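You operate a simulated robot arm through the tools that you are given. There is no shell and no other tool. Be economical: measure what you need, move in short steps, check, and stop when the job is done.

Carry out the task below with a simulated robot arm. There is one attempt and no reset: what you move stays moved.

TASK
On the wash worktop top, make the grey weight and the hill card change places.
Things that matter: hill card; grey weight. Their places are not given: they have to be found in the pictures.

It is judged by the outcome, as a careful person would: the job done as asked, and still so three seconds after it is handed in. It fails if anything else is knocked over, pushed out of place, dropped, spilled or broken.

THE ROBOT
A 7-joint arm with a two-finger parallel gripper, fixed in place. Base frame: the origin is at the foot of the arm, x ahead of it, y to its left, z up. Lengths are in m, angles in rad, forces in N, time in s.
With the tool pointing down near the work surface it reaches from about 0.24 to 0.68 m from the base axis. Its first joint turns from -1.152 to 1.152 rad. Payload 2.4 kg.
Tool frame: the origin (TCP) lies between the finger pads and is the grasp point; the fingertips stand 0.03 m ahead of it; z points along the fingers, y is the line along which they close. The gripper opens to 0.094 m. The fingers are 0.028 m wide and 0.01 m thick; the gripper's body (0.05 by 0.096 m) begins 0.055 m behind the TCP.
Orientation is that of the tool frame in the base frame, as [roll, pitch, yaw] about the fixed x, y, z axes, in that order (R = Rz(yaw) Ry(pitch) Rx(roll)). With the fingers straight down and closing along the base's y, the tool's x points along the base's -x, its y along +y and its z along -z.

THE INTERFACE
- The arm moves only by the tool servo_tool. Its argument "targets" is a list of rows, each an object (a shift or turn left out is 0, a gripper value left out holds the last) with "hand": the closure, from 0 (fully open) to 1 (shut); "dp": the shift along the base's x, y, z in units of 40 mm (1.0 is 40 mm), a list of three; "spin": the turn about the base's z in units of 8 degrees (1.0 is 8 degrees). In form: [{"hand": hand, "dp": [tx, ty, tz], "spin": spin}, ...]. A call has 1 to 8 rows; each row shifts and turns the commanded pose from where the row before left it. A call with a number of a shift or a turn outside -1 to 1 is refused whole. A row lasts 0.2 s, in which the tool goes at most 0.05 m and 0.15 rad; a call with a longer step from one row to the next is refused whole, and so is a gripper value outside its range. A pose out of reach is approached as far as the arm can. The call stops where the force on the tool passes 40 N (or 10 N more than at its start, if that is more) or the arm is blocked; 0.2 s more then pass. The fingers move at their own pace (about 0.153 m/s each) and stop on an object; they squeeze with about 43 N. The grip force told is the motor's: it shows also when the fingers shut on nothing. Time passes only in rows, and 0.2 s behind the last, so rows that do not move let the fingers close. It gives the time, the measured TCP pose, the force on the tool (base axes), the opening and the grip force at its end, in the units of the frame above (readings bear some noise).
- Cameras (640 x 400 px; columns grow to the right, rows downward): "scene" is fixed at [0.0452, 0.4834, 1.4425]; the picture's right is [-0.64, -0.77, 0.00], its down [-0.45, 0.38, -0.81] and it looks along [0.62, -0.52, -0.59] (base axes); focal length 340 px, centre (320, 200). "wrist" rides on the gripper at [-0.037, 0, -0.058] in the tool frame; the picture's right is [0.00, -1.00, 0.00], its down [0.97, 0.00, -0.24] and it looks along [0.24, 0.00, 0.97] (tool axes); focal length 218 px, centre (320, 200).
- get_image(camera): a new picture of that camera. No time passes.
- locate(camera, pixels): for up to 12 pixels [column, row] of the newest picture of that camera ("zoom" is the newest enlarged one), the place [x, y, z] in the base frame of the surface seen there, good to about 0.002 m. No time passes.
- zoom(camera, box): a new picture of the part [left, top, right, bottom] of that camera's present view, enlarged. No time passes.
- hand_in(): hands the job in; it is judged then, once.

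Work in short steps. Measure before you move; look again where a grasp or a placing could have gone wrong, and mend it. You have 80 turns and 38 pictures in all, the two below and enlarged ones among them. Open the gripper and draw the arm clear of the work before you hand the job in, unless the task says otherwise; then end with one line.

The tools are called as name(argument=value, ...) on one line, values as JSON. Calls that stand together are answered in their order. servo_tool: Moves the arm, as the interface text tells. Its arguments: {"type":"object","properties":{"targets":{"type":"array"}},"required":["targets"]} The other tools are called the same way: get_image (camera) takes a picture; locate (camera, pixels) gives the place of the surface under pixels of a picture; zoom (camera, box) takes an enlarged picture of a part of a camera's view; hand_in () hands the job in.

At the start:

```text
clock: 0.0
tcp_pos: [0.2855, 0.1546, 1.1421]
tool_rot: [-3.141, 0.001, -3.141]
contact_force: [0.2, 1.1, -0.6]
gripper_width: 0.0939
finger_force: 0.1
```

scene: 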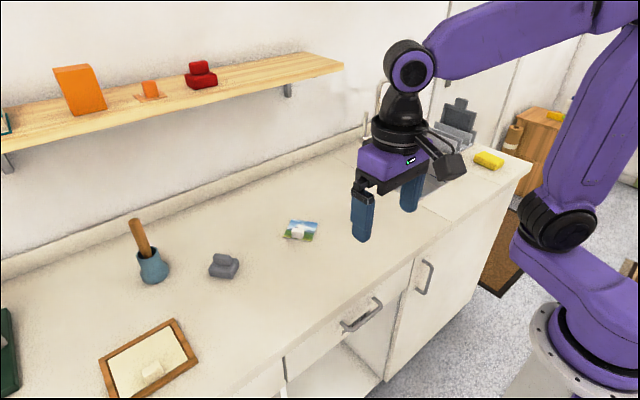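
wrist: 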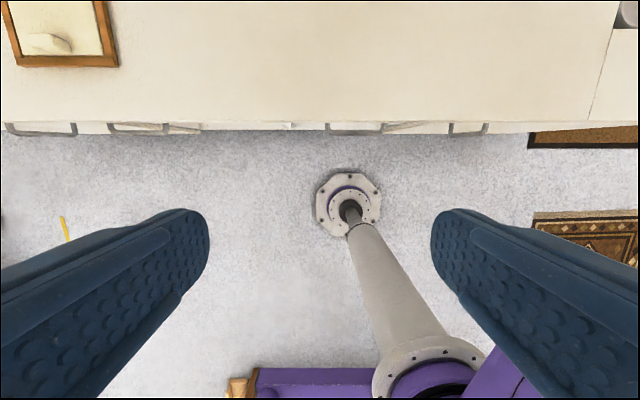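

The grey weight seems to be at scene (223,266) and the hill card at (300,231). I zoom on both to see their shapes.

zoom(camera="scene", box=[190, 200, 340, 294])

locate(camera="scene", pixels=[[223, 266], [221, 257], [210, 266], [237, 262], [300, 231], [298, 234], [285, 236], [316, 224], [289, 220], [312, 240], [260, 250], [152, 265]])

```text
4.26 times, centred on (265, 247) of scene
```

zoom: 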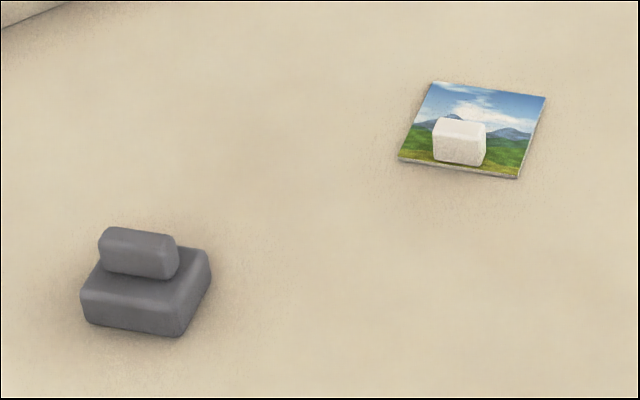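

```text
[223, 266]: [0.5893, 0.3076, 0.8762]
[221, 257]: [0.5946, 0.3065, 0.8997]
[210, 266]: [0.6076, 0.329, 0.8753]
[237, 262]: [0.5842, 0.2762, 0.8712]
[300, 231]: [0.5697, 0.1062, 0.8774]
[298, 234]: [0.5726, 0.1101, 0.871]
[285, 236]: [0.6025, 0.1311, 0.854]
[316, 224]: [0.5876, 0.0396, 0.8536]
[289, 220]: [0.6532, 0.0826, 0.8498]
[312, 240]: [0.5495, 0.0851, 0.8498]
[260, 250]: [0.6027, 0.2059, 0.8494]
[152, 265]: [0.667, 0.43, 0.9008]
```

The card is a thin plate with a white knob near one edge, and the weight is a block with a handle ridge. I measure corners and edges in the zoomed picture.

locate(camera="zoom", pixels=[[433, 85], [543, 98], [518, 175], [401, 157], [438, 122], [484, 126], [482, 136], [436, 133], [460, 128], [460, 150], [438, 152], [480, 160]])

locate(camera="zoom", pixels=[[105, 232], [172, 238], [172, 248], [103, 240], [138, 238], [138, 258], [84, 296], [180, 312], [208, 256], [182, 330], [88, 318], [140, 290]])

```text
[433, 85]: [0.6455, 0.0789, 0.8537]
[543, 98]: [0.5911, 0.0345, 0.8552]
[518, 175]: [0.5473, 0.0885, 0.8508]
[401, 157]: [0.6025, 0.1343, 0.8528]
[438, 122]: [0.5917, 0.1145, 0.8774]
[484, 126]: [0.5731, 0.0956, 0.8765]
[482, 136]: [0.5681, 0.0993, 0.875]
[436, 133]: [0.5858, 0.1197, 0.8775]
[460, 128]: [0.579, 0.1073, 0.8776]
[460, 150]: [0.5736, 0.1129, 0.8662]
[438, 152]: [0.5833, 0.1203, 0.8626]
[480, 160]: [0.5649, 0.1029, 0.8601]
```

```text
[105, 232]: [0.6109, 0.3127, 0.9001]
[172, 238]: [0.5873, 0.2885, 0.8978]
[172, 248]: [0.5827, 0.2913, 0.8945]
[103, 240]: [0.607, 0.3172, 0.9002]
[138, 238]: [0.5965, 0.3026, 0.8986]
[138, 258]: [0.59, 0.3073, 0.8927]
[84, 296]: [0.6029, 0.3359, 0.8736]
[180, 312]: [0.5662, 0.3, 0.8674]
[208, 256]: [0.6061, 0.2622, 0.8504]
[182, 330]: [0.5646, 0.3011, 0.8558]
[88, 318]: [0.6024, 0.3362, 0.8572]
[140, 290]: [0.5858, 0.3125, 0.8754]
```

I move above the area between the two for a view from the top.

servo_tool(targets=[{"hand": 0, "dp": [0.9, 0.12, -0.37]}, {"dp": [0.9, 0.12, -0.37]}, {"dp": [0.9, 0.12, -0.37]}, {"dp": [0.9, 0.12, -0.37]}, {"dp": [0.9, 0.12, -0.37]}, {"dp": [0.9, 0.12, -0.37]}, {"dp": [0.9, 0.12, -0.37]}, {"dp": [0.9, 0.12, -0.37]}])

get_image(camera="wrist")

```text
clock: 1.8
tcp_pos: [0.5738, 0.1942, 1.0245]
tool_rot: [3.141, 0.0, -3.141]
contact_force: [0.9, -0.2, 1.1]
gripper_width: 0.0939
finger_force: 0.0
```

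```text
34 pictures are left
```

wrist: 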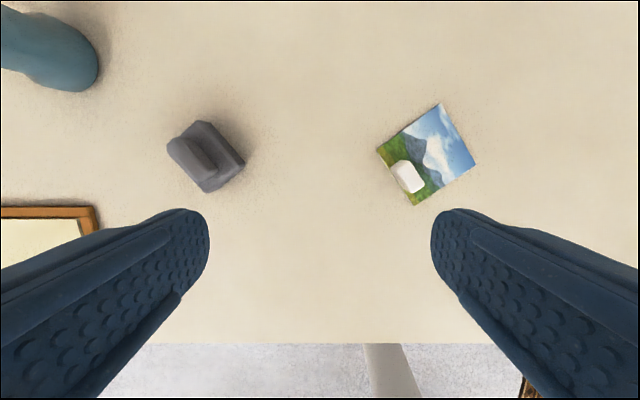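

zoom(camera="wrist", box=[150, 90, 490, 302])

```text
1.88 times, centred on (320, 196) of wrist
```

zoom: 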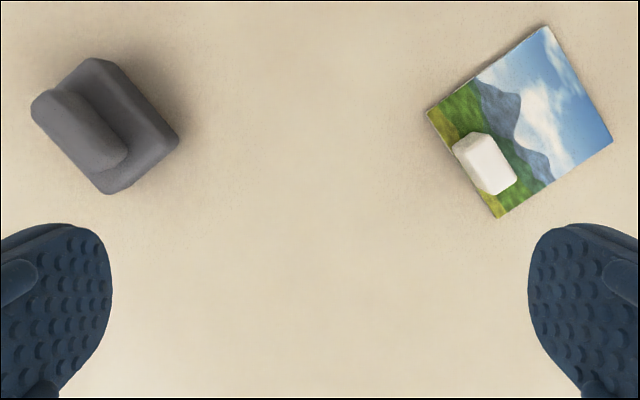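

I measure the corners of the card, knob, weight and handle from above.

locate(camera="zoom", pixels=[[430, 112], [543, 30], [610, 138], [497, 215], [470, 144], [484, 136], [514, 172], [497, 190], [490, 162]])

locate(camera="zoom", pixels=[[92, 60], [176, 136], [110, 190], [112, 64], [172, 130], [50, 98], [68, 95], [124, 148], [106, 166], [85, 130], [135, 118], [40, 115]])

```text
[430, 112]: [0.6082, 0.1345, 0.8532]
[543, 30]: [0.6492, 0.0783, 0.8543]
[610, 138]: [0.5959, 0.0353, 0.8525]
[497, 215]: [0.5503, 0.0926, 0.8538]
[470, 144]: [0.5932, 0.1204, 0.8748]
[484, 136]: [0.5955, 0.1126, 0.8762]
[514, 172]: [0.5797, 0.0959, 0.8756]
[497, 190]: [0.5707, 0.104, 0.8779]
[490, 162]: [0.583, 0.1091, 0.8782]
```

```text
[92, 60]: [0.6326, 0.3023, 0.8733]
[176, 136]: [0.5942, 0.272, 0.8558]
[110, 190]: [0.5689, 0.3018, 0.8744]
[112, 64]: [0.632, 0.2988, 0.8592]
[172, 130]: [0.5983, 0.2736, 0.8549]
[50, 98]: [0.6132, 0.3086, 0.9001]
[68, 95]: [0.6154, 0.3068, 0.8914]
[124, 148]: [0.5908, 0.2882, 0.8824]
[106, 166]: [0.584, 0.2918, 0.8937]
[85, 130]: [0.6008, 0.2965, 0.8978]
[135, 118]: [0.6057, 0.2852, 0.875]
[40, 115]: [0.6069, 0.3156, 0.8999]
```

Weight: centre about (0.599, 0.302), 52×40 mm, long axis at about 45°, top of body 0.875. Card: centre about (0.599, 0.0845), knob (0.582, 0.108). First I move over the weight and turn 45°.

servo_tool(targets=[{"hand": 0, "dp": [0.104, 0.45, -0.27], "spin": 0.93}, {"dp": [0.104, 0.45, -0.27], "spin": 0.93}, {"dp": [0.104, 0.45, -0.27], "spin": 0.93}, {"dp": [0.104, 0.45, -0.27], "spin": 0.93}, {"dp": [0.104, 0.45, -0.27], "spin": 0.93}, {"dp": [0.104, 0.45, -0.27], "spin": 0.93}, {}])

get_image(camera="wrist")

```text
clock: 3.4
tcp_pos: [0.5987, 0.3011, 0.959]
tool_rot: [3.141, 0.0, -2.361]
contact_force: [0.8, 0.1, 0.2]
gripper_width: 0.0942
finger_force: 0.1
```

```text
32 pictures are left
```

wrist: 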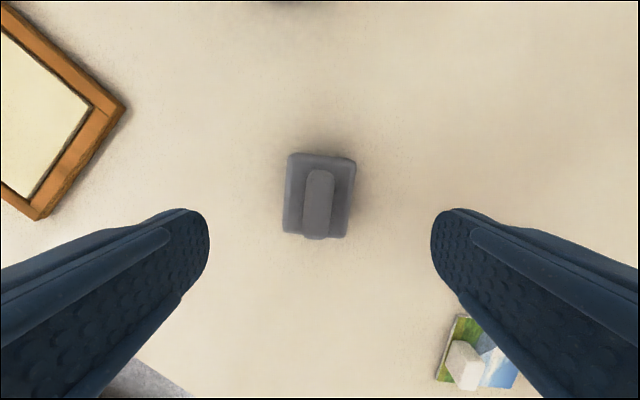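

The weight sits centred (col 319) but is turned about 5° clockwise from the gripper. I correct the turn, descend and check.

servo_tool(targets=[{"hand": 0, "dp": [0, 0, -0.5], "spin": -0.6}, {"dp": [0, 0.02, -0.5]}, {"dp": [0, 0, -0.5]}, {"dp": [0, 0, -0.32]}, {}])

get_image(camera="wrist")

```text
clock: 4.6
tcp_pos: [0.5996, 0.3022, 0.8856]
tool_rot: [3.141, 0.0, -2.448]
contact_force: [0.4, 0.1, 0.2]
gripper_width: 0.094
finger_force: 0.0
```

```text
31 pictures are left
```

wrist: 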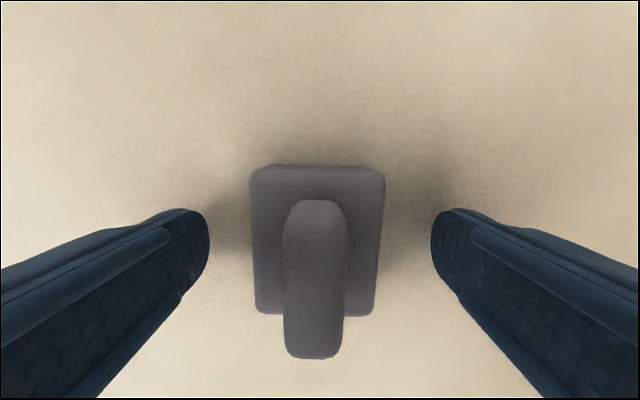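

Aligned and centred between the fingers; I close.

servo_tool(targets=[{"hand": 1}, {"hand": 1}, {"hand": 1}, {"hand": 1}])

```text
clock: 5.6
tcp_pos: [0.5988, 0.3022, 0.8859]
tool_rot: [-3.142, 0.001, -2.445]
contact_force: [-0.1, 1.0, -0.4]
gripper_width: 0.0453
finger_force: 43.4
```

Gripped at 45 mm width. Lift a bit, carry to a spare spot at about (0.50, 0.21).

servo_tool(targets=[{"hand": 1, "dp": [0, 0, 0.4]}, {"dp": [0, 0, 0.6]}, {"dp": [-0.5, -0.46, 0]}, {"dp": [-0.5, -0.46, 0]}, {"dp": [-0.5, -0.46, 0]}, {"dp": [-0.5, -0.46, 0]}, {"dp": [-0.5, -0.46, 0]}, {}])

get_image(camera="scene")

```text
clock: 7.4
tcp_pos: [0.5, 0.2098, 0.9258]
tool_rot: [3.141, 0.004, -2.446]
contact_force: [1.1, -0.1, 8.2]
gripper_width: 0.0154
finger_force: 42.5
```

```text
30 pictures are left
```

scene: 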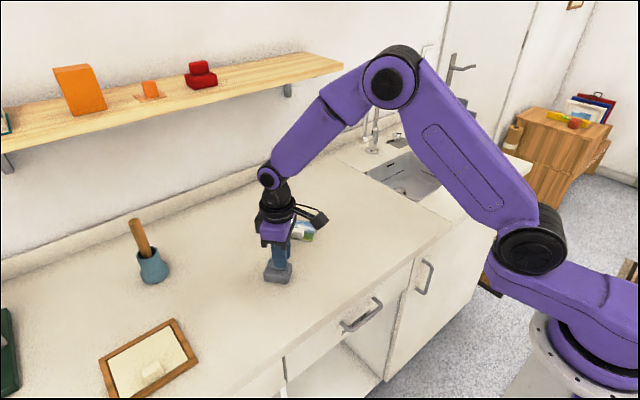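

The width fell to 15 mm: the fingers slid from the body up to the handle, yet the weight still hangs (8 N). I check how high its bottom is.

zoom(camera="scene", box=[235, 220, 325, 290])

get_image(camera="wrist")

locate(camera="scene", pixels=[[265, 276], [287, 279], [277, 274], [278, 264]])

```text
5.71 times, centred on (280, 255) of scene
```

zoom: 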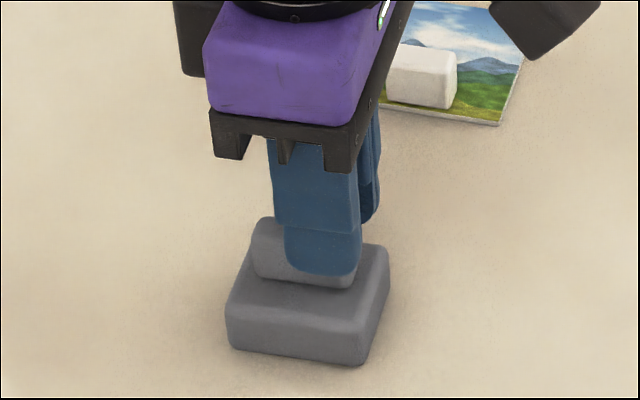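

```text
28 pictures are left
```

wrist: 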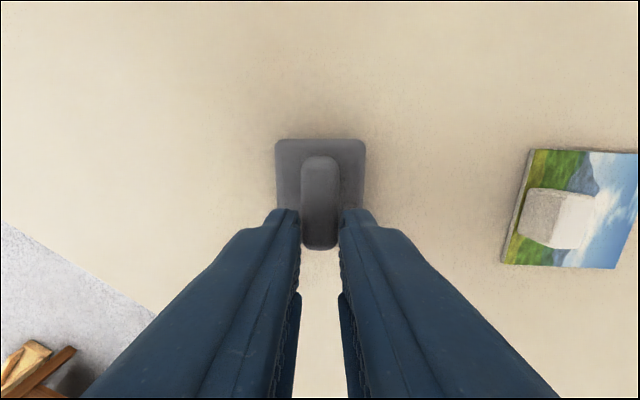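

```text
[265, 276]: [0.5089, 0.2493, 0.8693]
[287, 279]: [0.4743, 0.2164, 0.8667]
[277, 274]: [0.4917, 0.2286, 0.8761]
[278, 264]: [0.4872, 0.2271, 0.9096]
```

locate(camera="zoom", pixels=[[235, 343], [358, 362], [300, 352], [300, 300], [240, 300], [360, 330], [386, 262], [300, 275], [330, 283]])

```text
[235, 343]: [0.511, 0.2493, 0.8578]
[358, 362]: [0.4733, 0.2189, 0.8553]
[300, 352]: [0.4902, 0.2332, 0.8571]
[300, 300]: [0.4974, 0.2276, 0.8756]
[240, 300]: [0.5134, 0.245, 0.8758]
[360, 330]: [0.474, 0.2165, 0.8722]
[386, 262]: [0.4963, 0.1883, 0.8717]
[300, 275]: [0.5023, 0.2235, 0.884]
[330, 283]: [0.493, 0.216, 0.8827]
```

The weight's bottom is at about 0.85, so it already rests on the worktop. I open and rise.

servo_tool(targets=[{"hand": 0.6}, {"hand": 0.3}, {"hand": 0}, {"hand": 0}, {"dp": [0, 0, 0.7]}, {"dp": [0, 0, 0.7]}, {}])

get_image(camera="wrist")

```text
clock: 9.0
tcp_pos: [0.4982, 0.2095, 0.9811]
tool_rot: [-3.141, -0.001, -2.447]
contact_force: [0.7, -0.7, 0.8]
gripper_width: 0.0944
finger_force: 0.1
```

```text
27 pictures are left
```

wrist: 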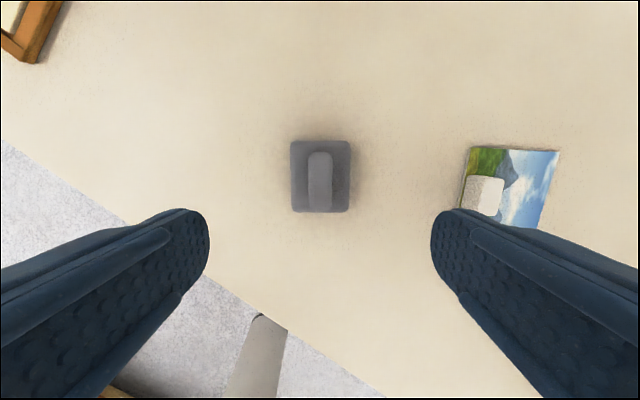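

The weight stands upright. I go over the card's knob at (0.582, 0.108).

servo_tool(targets=[{"hand": 0, "dp": [0.525, -0.635, 0]}, {"dp": [0.525, -0.635, 0]}, {"dp": [0.525, -0.635, 0]}, {"dp": [0.525, -0.635, 0]}, {"dp": [0, 0, -0.5]}, {}])

get_image(camera="wrist")

```text
clock: 10.4
tcp_pos: [0.5848, 0.1076, 0.9625]
tool_rot: [3.142, 0.0, -2.444]
contact_force: [0.8, -0.2, 0.4]
gripper_width: 0.0941
finger_force: 0.1
```

```text
26 pictures are left
```

wrist: 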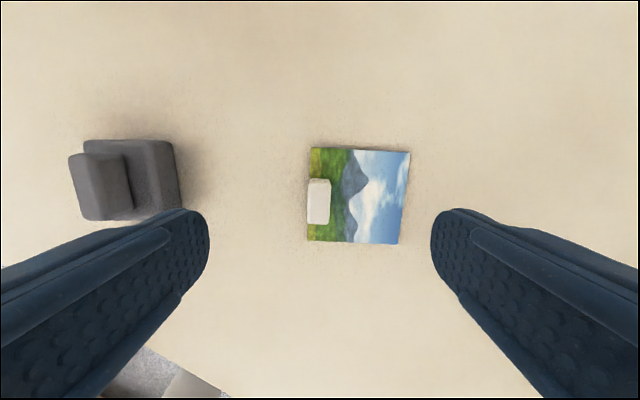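

zoom(camera="wrist", box=[280, 130, 430, 260])

locate(camera="wrist", pixels=[[312, 149], [409, 153], [398, 244], [307, 240], [311, 180], [328, 181], [326, 222], [309, 221], [319, 200]])

```text
3.08 times, centred on (355, 195) of wrist
```

zoom: 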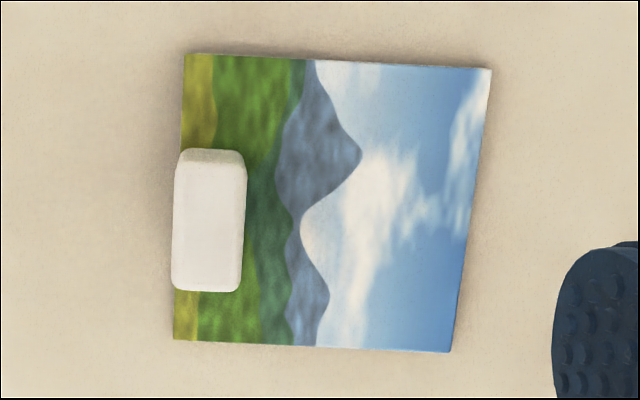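

```text
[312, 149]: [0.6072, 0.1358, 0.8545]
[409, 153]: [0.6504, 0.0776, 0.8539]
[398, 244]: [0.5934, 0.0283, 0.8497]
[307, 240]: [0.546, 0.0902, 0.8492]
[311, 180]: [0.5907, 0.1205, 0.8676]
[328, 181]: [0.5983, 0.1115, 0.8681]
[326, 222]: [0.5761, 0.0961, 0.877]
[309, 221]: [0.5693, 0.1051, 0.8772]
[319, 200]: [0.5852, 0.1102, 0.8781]
```

Knob centred under the gripper (col 318). Card top is at about 0.854, so I descend to TCP 0.888 and close.

servo_tool(targets=[{"hand": 0, "dp": [-0.03, 0.01, -0.5], "spin": -0.3}, {"dp": [0, 0, -0.5]}, {"dp": [0, 0, -0.5]}, {"dp": [0, 0, -0.36]}, {}, {"hand": 1}, {"hand": 1}, {"hand": 1}])

get_image(camera="wrist")

```text
clock: 12.2
tcp_pos: [0.5818, 0.1081, 0.8872]
tool_rot: [3.141, -0.001, -2.487]
contact_force: [0.9, 0.2, -0.8]
gripper_width: 0.0146
finger_force: 43.0
```

```text
24 pictures are left
```

wrist: 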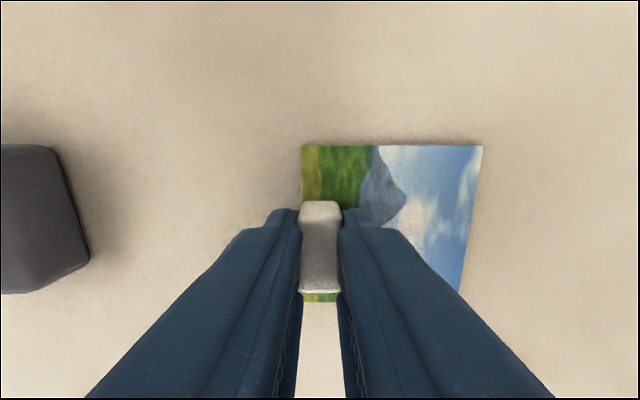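

The knob is held (14.6 mm). I lift straight up and check the hold.

servo_tool(targets=[{"hand": 1, "dp": [0, 0, 0.3]}, {"dp": [0, 0, 0.6]}, {"dp": [0, 0, 0.6]}, {"dp": [0, 0, 0.5]}, {}])

get_image(camera="wrist")

```text
clock: 13.4
tcp_pos: [0.5819, 0.1088, 0.968]
tool_rot: [3.141, 0.0, -2.488]
contact_force: [-0.5, 0.2, -0.2]
gripper_width: 0.0144
finger_force: 42.9
```

```text
23 pictures are left
```

wrist: 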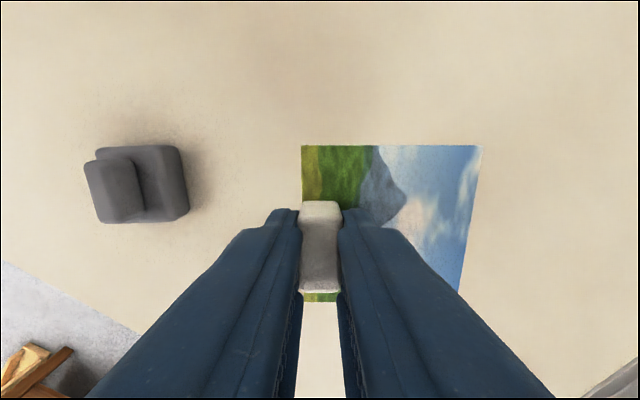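

Card held level. I carry it by +0.2175 m in y, to TCP (0.582, 0.326).

servo_tool(targets=[{"hand": 1, "dp": [0, 0.9, 0]}, {"dp": [0, 0.9, 0]}, {"dp": [0, 0.9, 0]}, {"dp": [0, 0.9, 0]}, {"dp": [0, 0.9, 0]}, {"dp": [0, 0.93, 0]}, {}])

get_image(camera="scene")

```text
clock: 15.0
tcp_pos: [0.5815, 0.3269, 0.9686]
tool_rot: [3.141, -0.001, -2.489]
contact_force: [0.4, 0.5, -0.9]
gripper_width: 0.0144
finger_force: 42.7
```

```text
22 pictures are left
```

scene: 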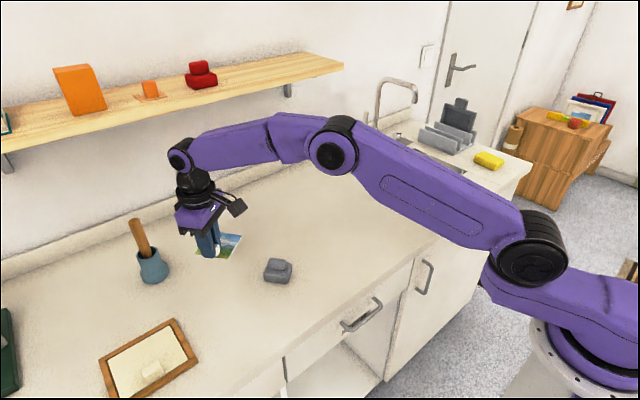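

Clear of the jar and tray. I lower it to the grasp height, slowly at the end.

servo_tool(targets=[{"hand": 1, "dp": [0, 0, -0.6]}, {"dp": [0, 0, -0.6]}, {"dp": [0, 0, -0.5]}, {"dp": [0, 0, -0.2]}, {"dp": [0, 0, -0.11]}, {}])

```text
clock: 16.4
tcp_pos: [0.5815, 0.3262, 0.8871]
tool_rot: [-3.141, 0.0, -2.489]
contact_force: [0.6, 0.3, 1.0]
gripper_width: 0.0144
finger_force: 42.5
```

Height equals the grasp height (0.887), so it is on the surface. I open and rise.

servo_tool(targets=[{"hand": 0.6}, {"hand": 0.4}, {"hand": 0.4}, {"dp": [0, 0, 0.5]}, {"dp": [0, 0, 0.7]}, {"hand": 0, "dp": [0, 0, 0.7]}, {"dp": [0, 0, 0.4]}, {}])

get_image(camera="wrist")

```text
clock: 18.2
tcp_pos: [0.5814, 0.3248, 0.9787]
tool_rot: [3.141, 0.0, -2.488]
contact_force: [-0.2, 0.1, -0.1]
gripper_width: 0.0938
finger_force: 0.0
```

```text
21 pictures are left
```

wrist: 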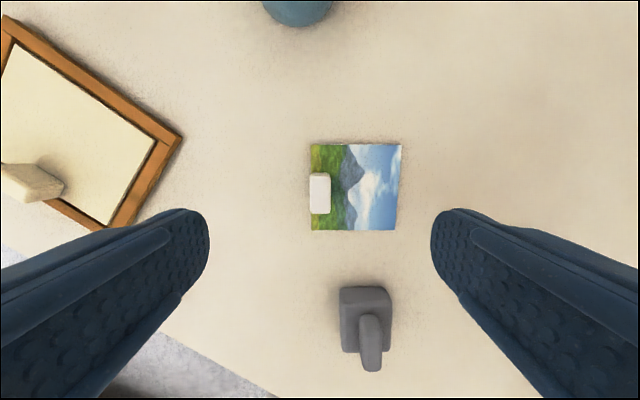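

The card sits in place. Now back over the weight at about (0.509, 0.2185).

servo_tool(targets=[{"hand": 0, "dp": [-0.45, -0.665, 0], "spin": 0.3}, {"dp": [-0.45, -0.665, 0]}, {"dp": [-0.45, -0.665, 0]}, {"dp": [-0.45, -0.665, 0]}, {}, {}])

zoom(camera="wrist", box=[240, 130, 400, 230])

zoom(camera="scene", box=[200, 220, 328, 300])

```text
clock: 19.6
tcp_pos: [0.5094, 0.2186, 0.9791]
tool_rot: [3.141, 0.0, -2.447]
contact_force: [0.5, 0.5, 0.2]
gripper_width: 0.0937
finger_force: 0.2
```

```text
4.00 times, centred on (320, 180) of wrist
```

zoom: 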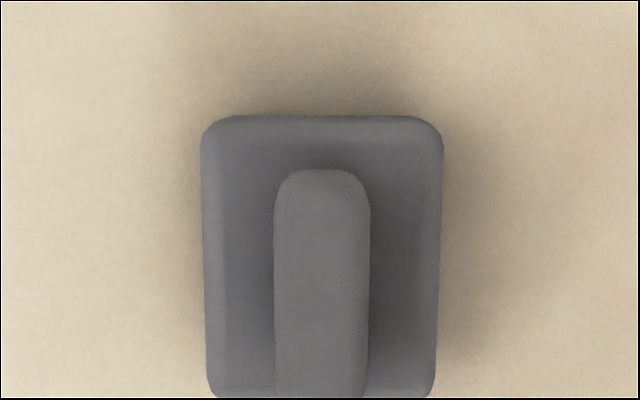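

```text
5.00 times, centred on (264, 260) of scene
```

zoom: 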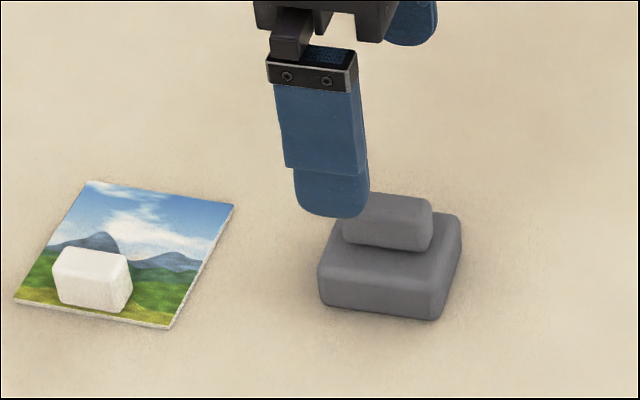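

The weight is centred under the gripper (col 321). This time I grip the handle: TCP 0.908 puts the tips just above the body's top.

servo_tool(targets=[{"hand": 0, "dp": [0, 0, -0.6]}, {"dp": [0, 0, -0.6]}, {"dp": [0, 0, -0.4]}, {"dp": [0, 0, -0.18]}, {"hand": 1}, {"hand": 1}, {"hand": 1}, {"hand": 1}])

zoom(camera="scene", box=[200, 220, 328, 300])

```text
clock: 21.4
tcp_pos: [0.5087, 0.2205, 0.9085]
tool_rot: [3.142, 0.0, -2.447]
contact_force: [0.9, -0.8, -0.2]
gripper_width: 0.0155
finger_force: 43.1
```

```text
5.00 times, centred on (264, 260) of scene
```

zoom: 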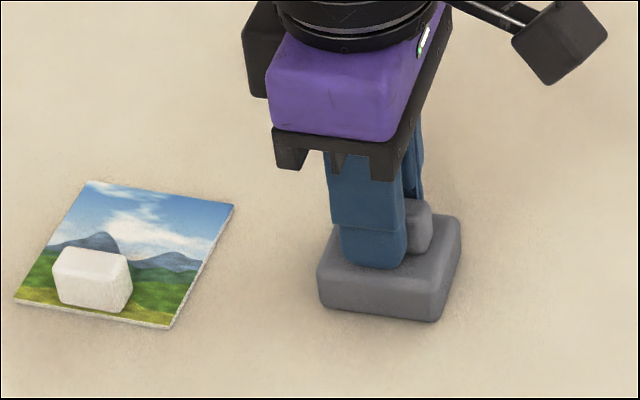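

The fingers enclose the handle (15.5 mm). I lift gently by 24 mm and check.

servo_tool(targets=[{"hand": 1, "dp": [0, 0, 0.15]}, {"dp": [0, 0, 0.15]}, {"dp": [0, 0, 0.3]}, {}])

zoom(camera="scene", box=[200, 220, 328, 300])

```text
clock: 22.4
tcp_pos: [0.5096, 0.2195, 0.9322]
tool_rot: [-3.14, 0.0, -2.448]
contact_force: [0.0, 0.5, -4.1]
gripper_width: 0.0153
finger_force: 42.8
```

```text
5.00 times, centred on (264, 260) of scene
```

zoom: 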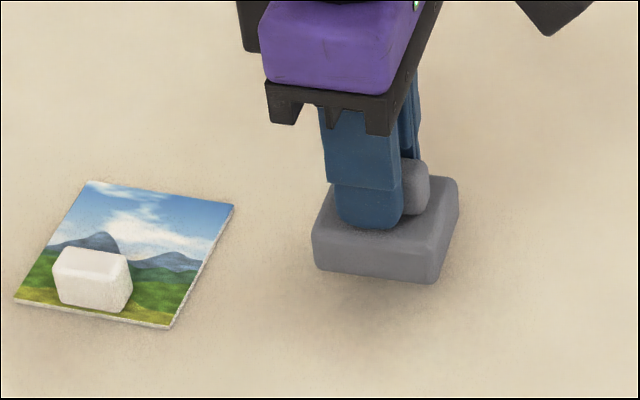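

It hangs firmly (4 N). I carry it to the card's old place (0.599, 0.0845).

servo_tool(targets=[{"hand": 1, "dp": [0.447, -0.675, 0]}, {"dp": [0.447, -0.675, 0]}, {"dp": [0.447, -0.675, 0]}, {"dp": [0.447, -0.675, 0]}, {"dp": [0.447, -0.675, 0]}, {}, {}])

get_image(camera="scene")

```text
clock: 24.0
tcp_pos: [0.5983, 0.084, 0.9323]
tool_rot: [3.141, 0.0, -2.446]
contact_force: [-0.1, -0.6, -3.9]
gripper_width: 0.0159
finger_force: 42.7
```

```text
16 pictures are left
```

scene: 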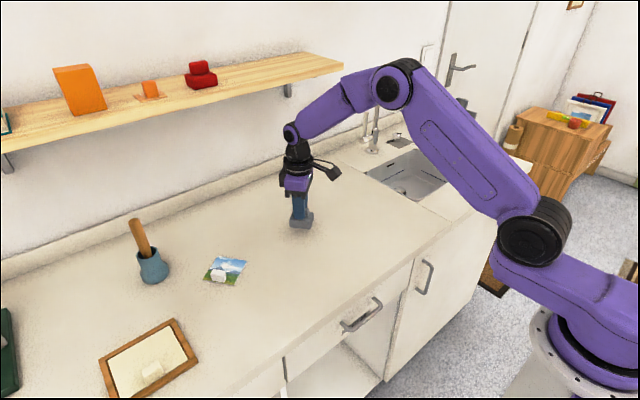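

I lower it by the same 24 mm, gently.

servo_tool(targets=[{"hand": 1, "dp": [0, 0, -0.3]}, {"dp": [0, 0, -0.2]}, {"dp": [0, 0, -0.08]}, {"dp": [0, 0, -0.02]}, {}])

```text
clock: 25.2
tcp_pos: [0.5995, 0.0843, 0.9075]
tool_rot: [3.141, -0.001, -2.447]
contact_force: [0.0, -0.3, -4.1]
gripper_width: 0.0158
finger_force: 43.1
```

The force still shows the weight hanging (−4 N); I go down in 1 mm steps.

servo_tool(targets=[{"hand": 1, "dp": [0, 0, -0.03]}, {}])

zoom(camera="scene", box=[240, 170, 368, 250])

```text
clock: 25.8
tcp_pos: [0.5992, 0.0855, 0.9086]
tool_rot: [-3.141, -0.001, -2.447]
contact_force: [-4.1, -1.8, 9.8]
gripper_width: 0.0156
finger_force: 43.0
```

```text
5.00 times, centred on (304, 210) of scene
```

zoom: 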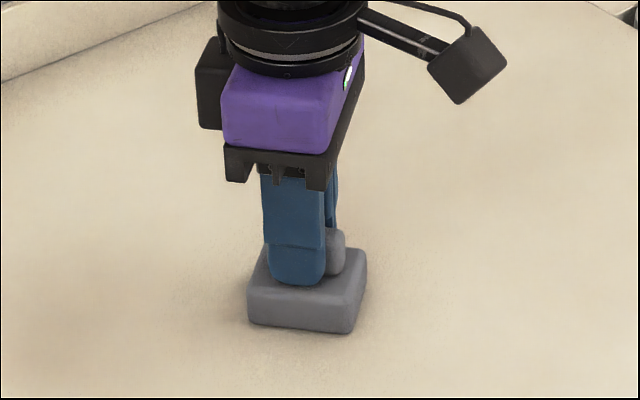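

It has touched down (+9.8 N). I open and rise well clear.

servo_tool(targets=[{"hand": 0.6}, {"hand": 0.3}, {"hand": 0.2}, {"dp": [0, 0, 0.6]}, {"dp": [0, 0, 0.8]}, {"dp": [0, 0, 0.8]}, {"hand": 0, "dp": [0, 0, 0.8]}, {}])

servo_tool(targets=[{"hand": 0, "dp": [-0.9, 0, 0.3]}, {"dp": [-0.9, 0, 0.3]}, {"dp": [-0.9, 0, 0.3]}, {"dp": [-0.9, 0, 0.3]}, {"dp": [-0.9, 0, 0.3]}, {}])

get_image(camera="scene")

zoom(camera="scene", box=[190, 200, 340, 294])

```text
clock: 27.6
tcp_pos: [0.5996, 0.0846, 1.0269]
tool_rot: [3.141, 0.001, -2.448]
contact_force: [-0.8, -0.2, 0.3]
gripper_width: 0.094
finger_force: 0.2
```

```text
clock: 29.0
tcp_pos: [0.4179, 0.0842, 1.0867]
tool_rot: [-3.14, 0.0, -2.445]
contact_force: [0.0, 0.2, 0.4]
gripper_width: 0.0942
finger_force: 0.1
```

```text
14 pictures are left
```

scene: 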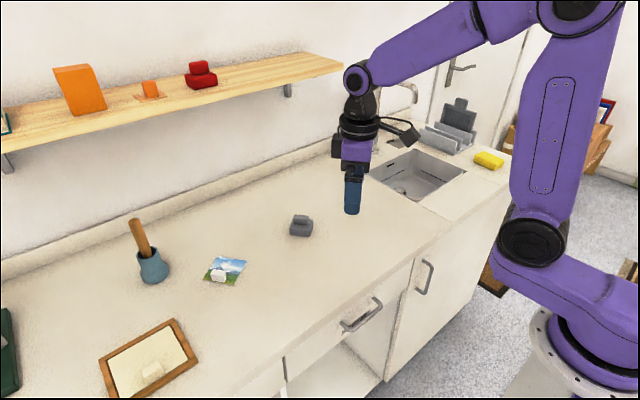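

```text
4.26 times, centred on (265, 247) of scene
```

zoom: 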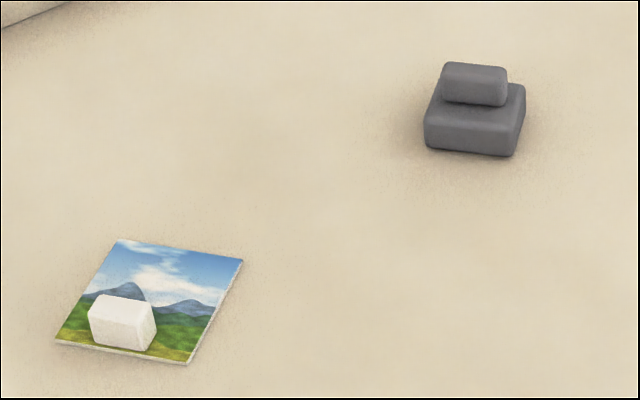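

Both stand in each other's old places, upright and flat, and nothing else has moved; the arm is clear.

hand_in()

```text
The job is handed in.
```

The grey weight and the hill card have changed places on the worktop; nothing else looks moved in the last picture, and the job is handed in.
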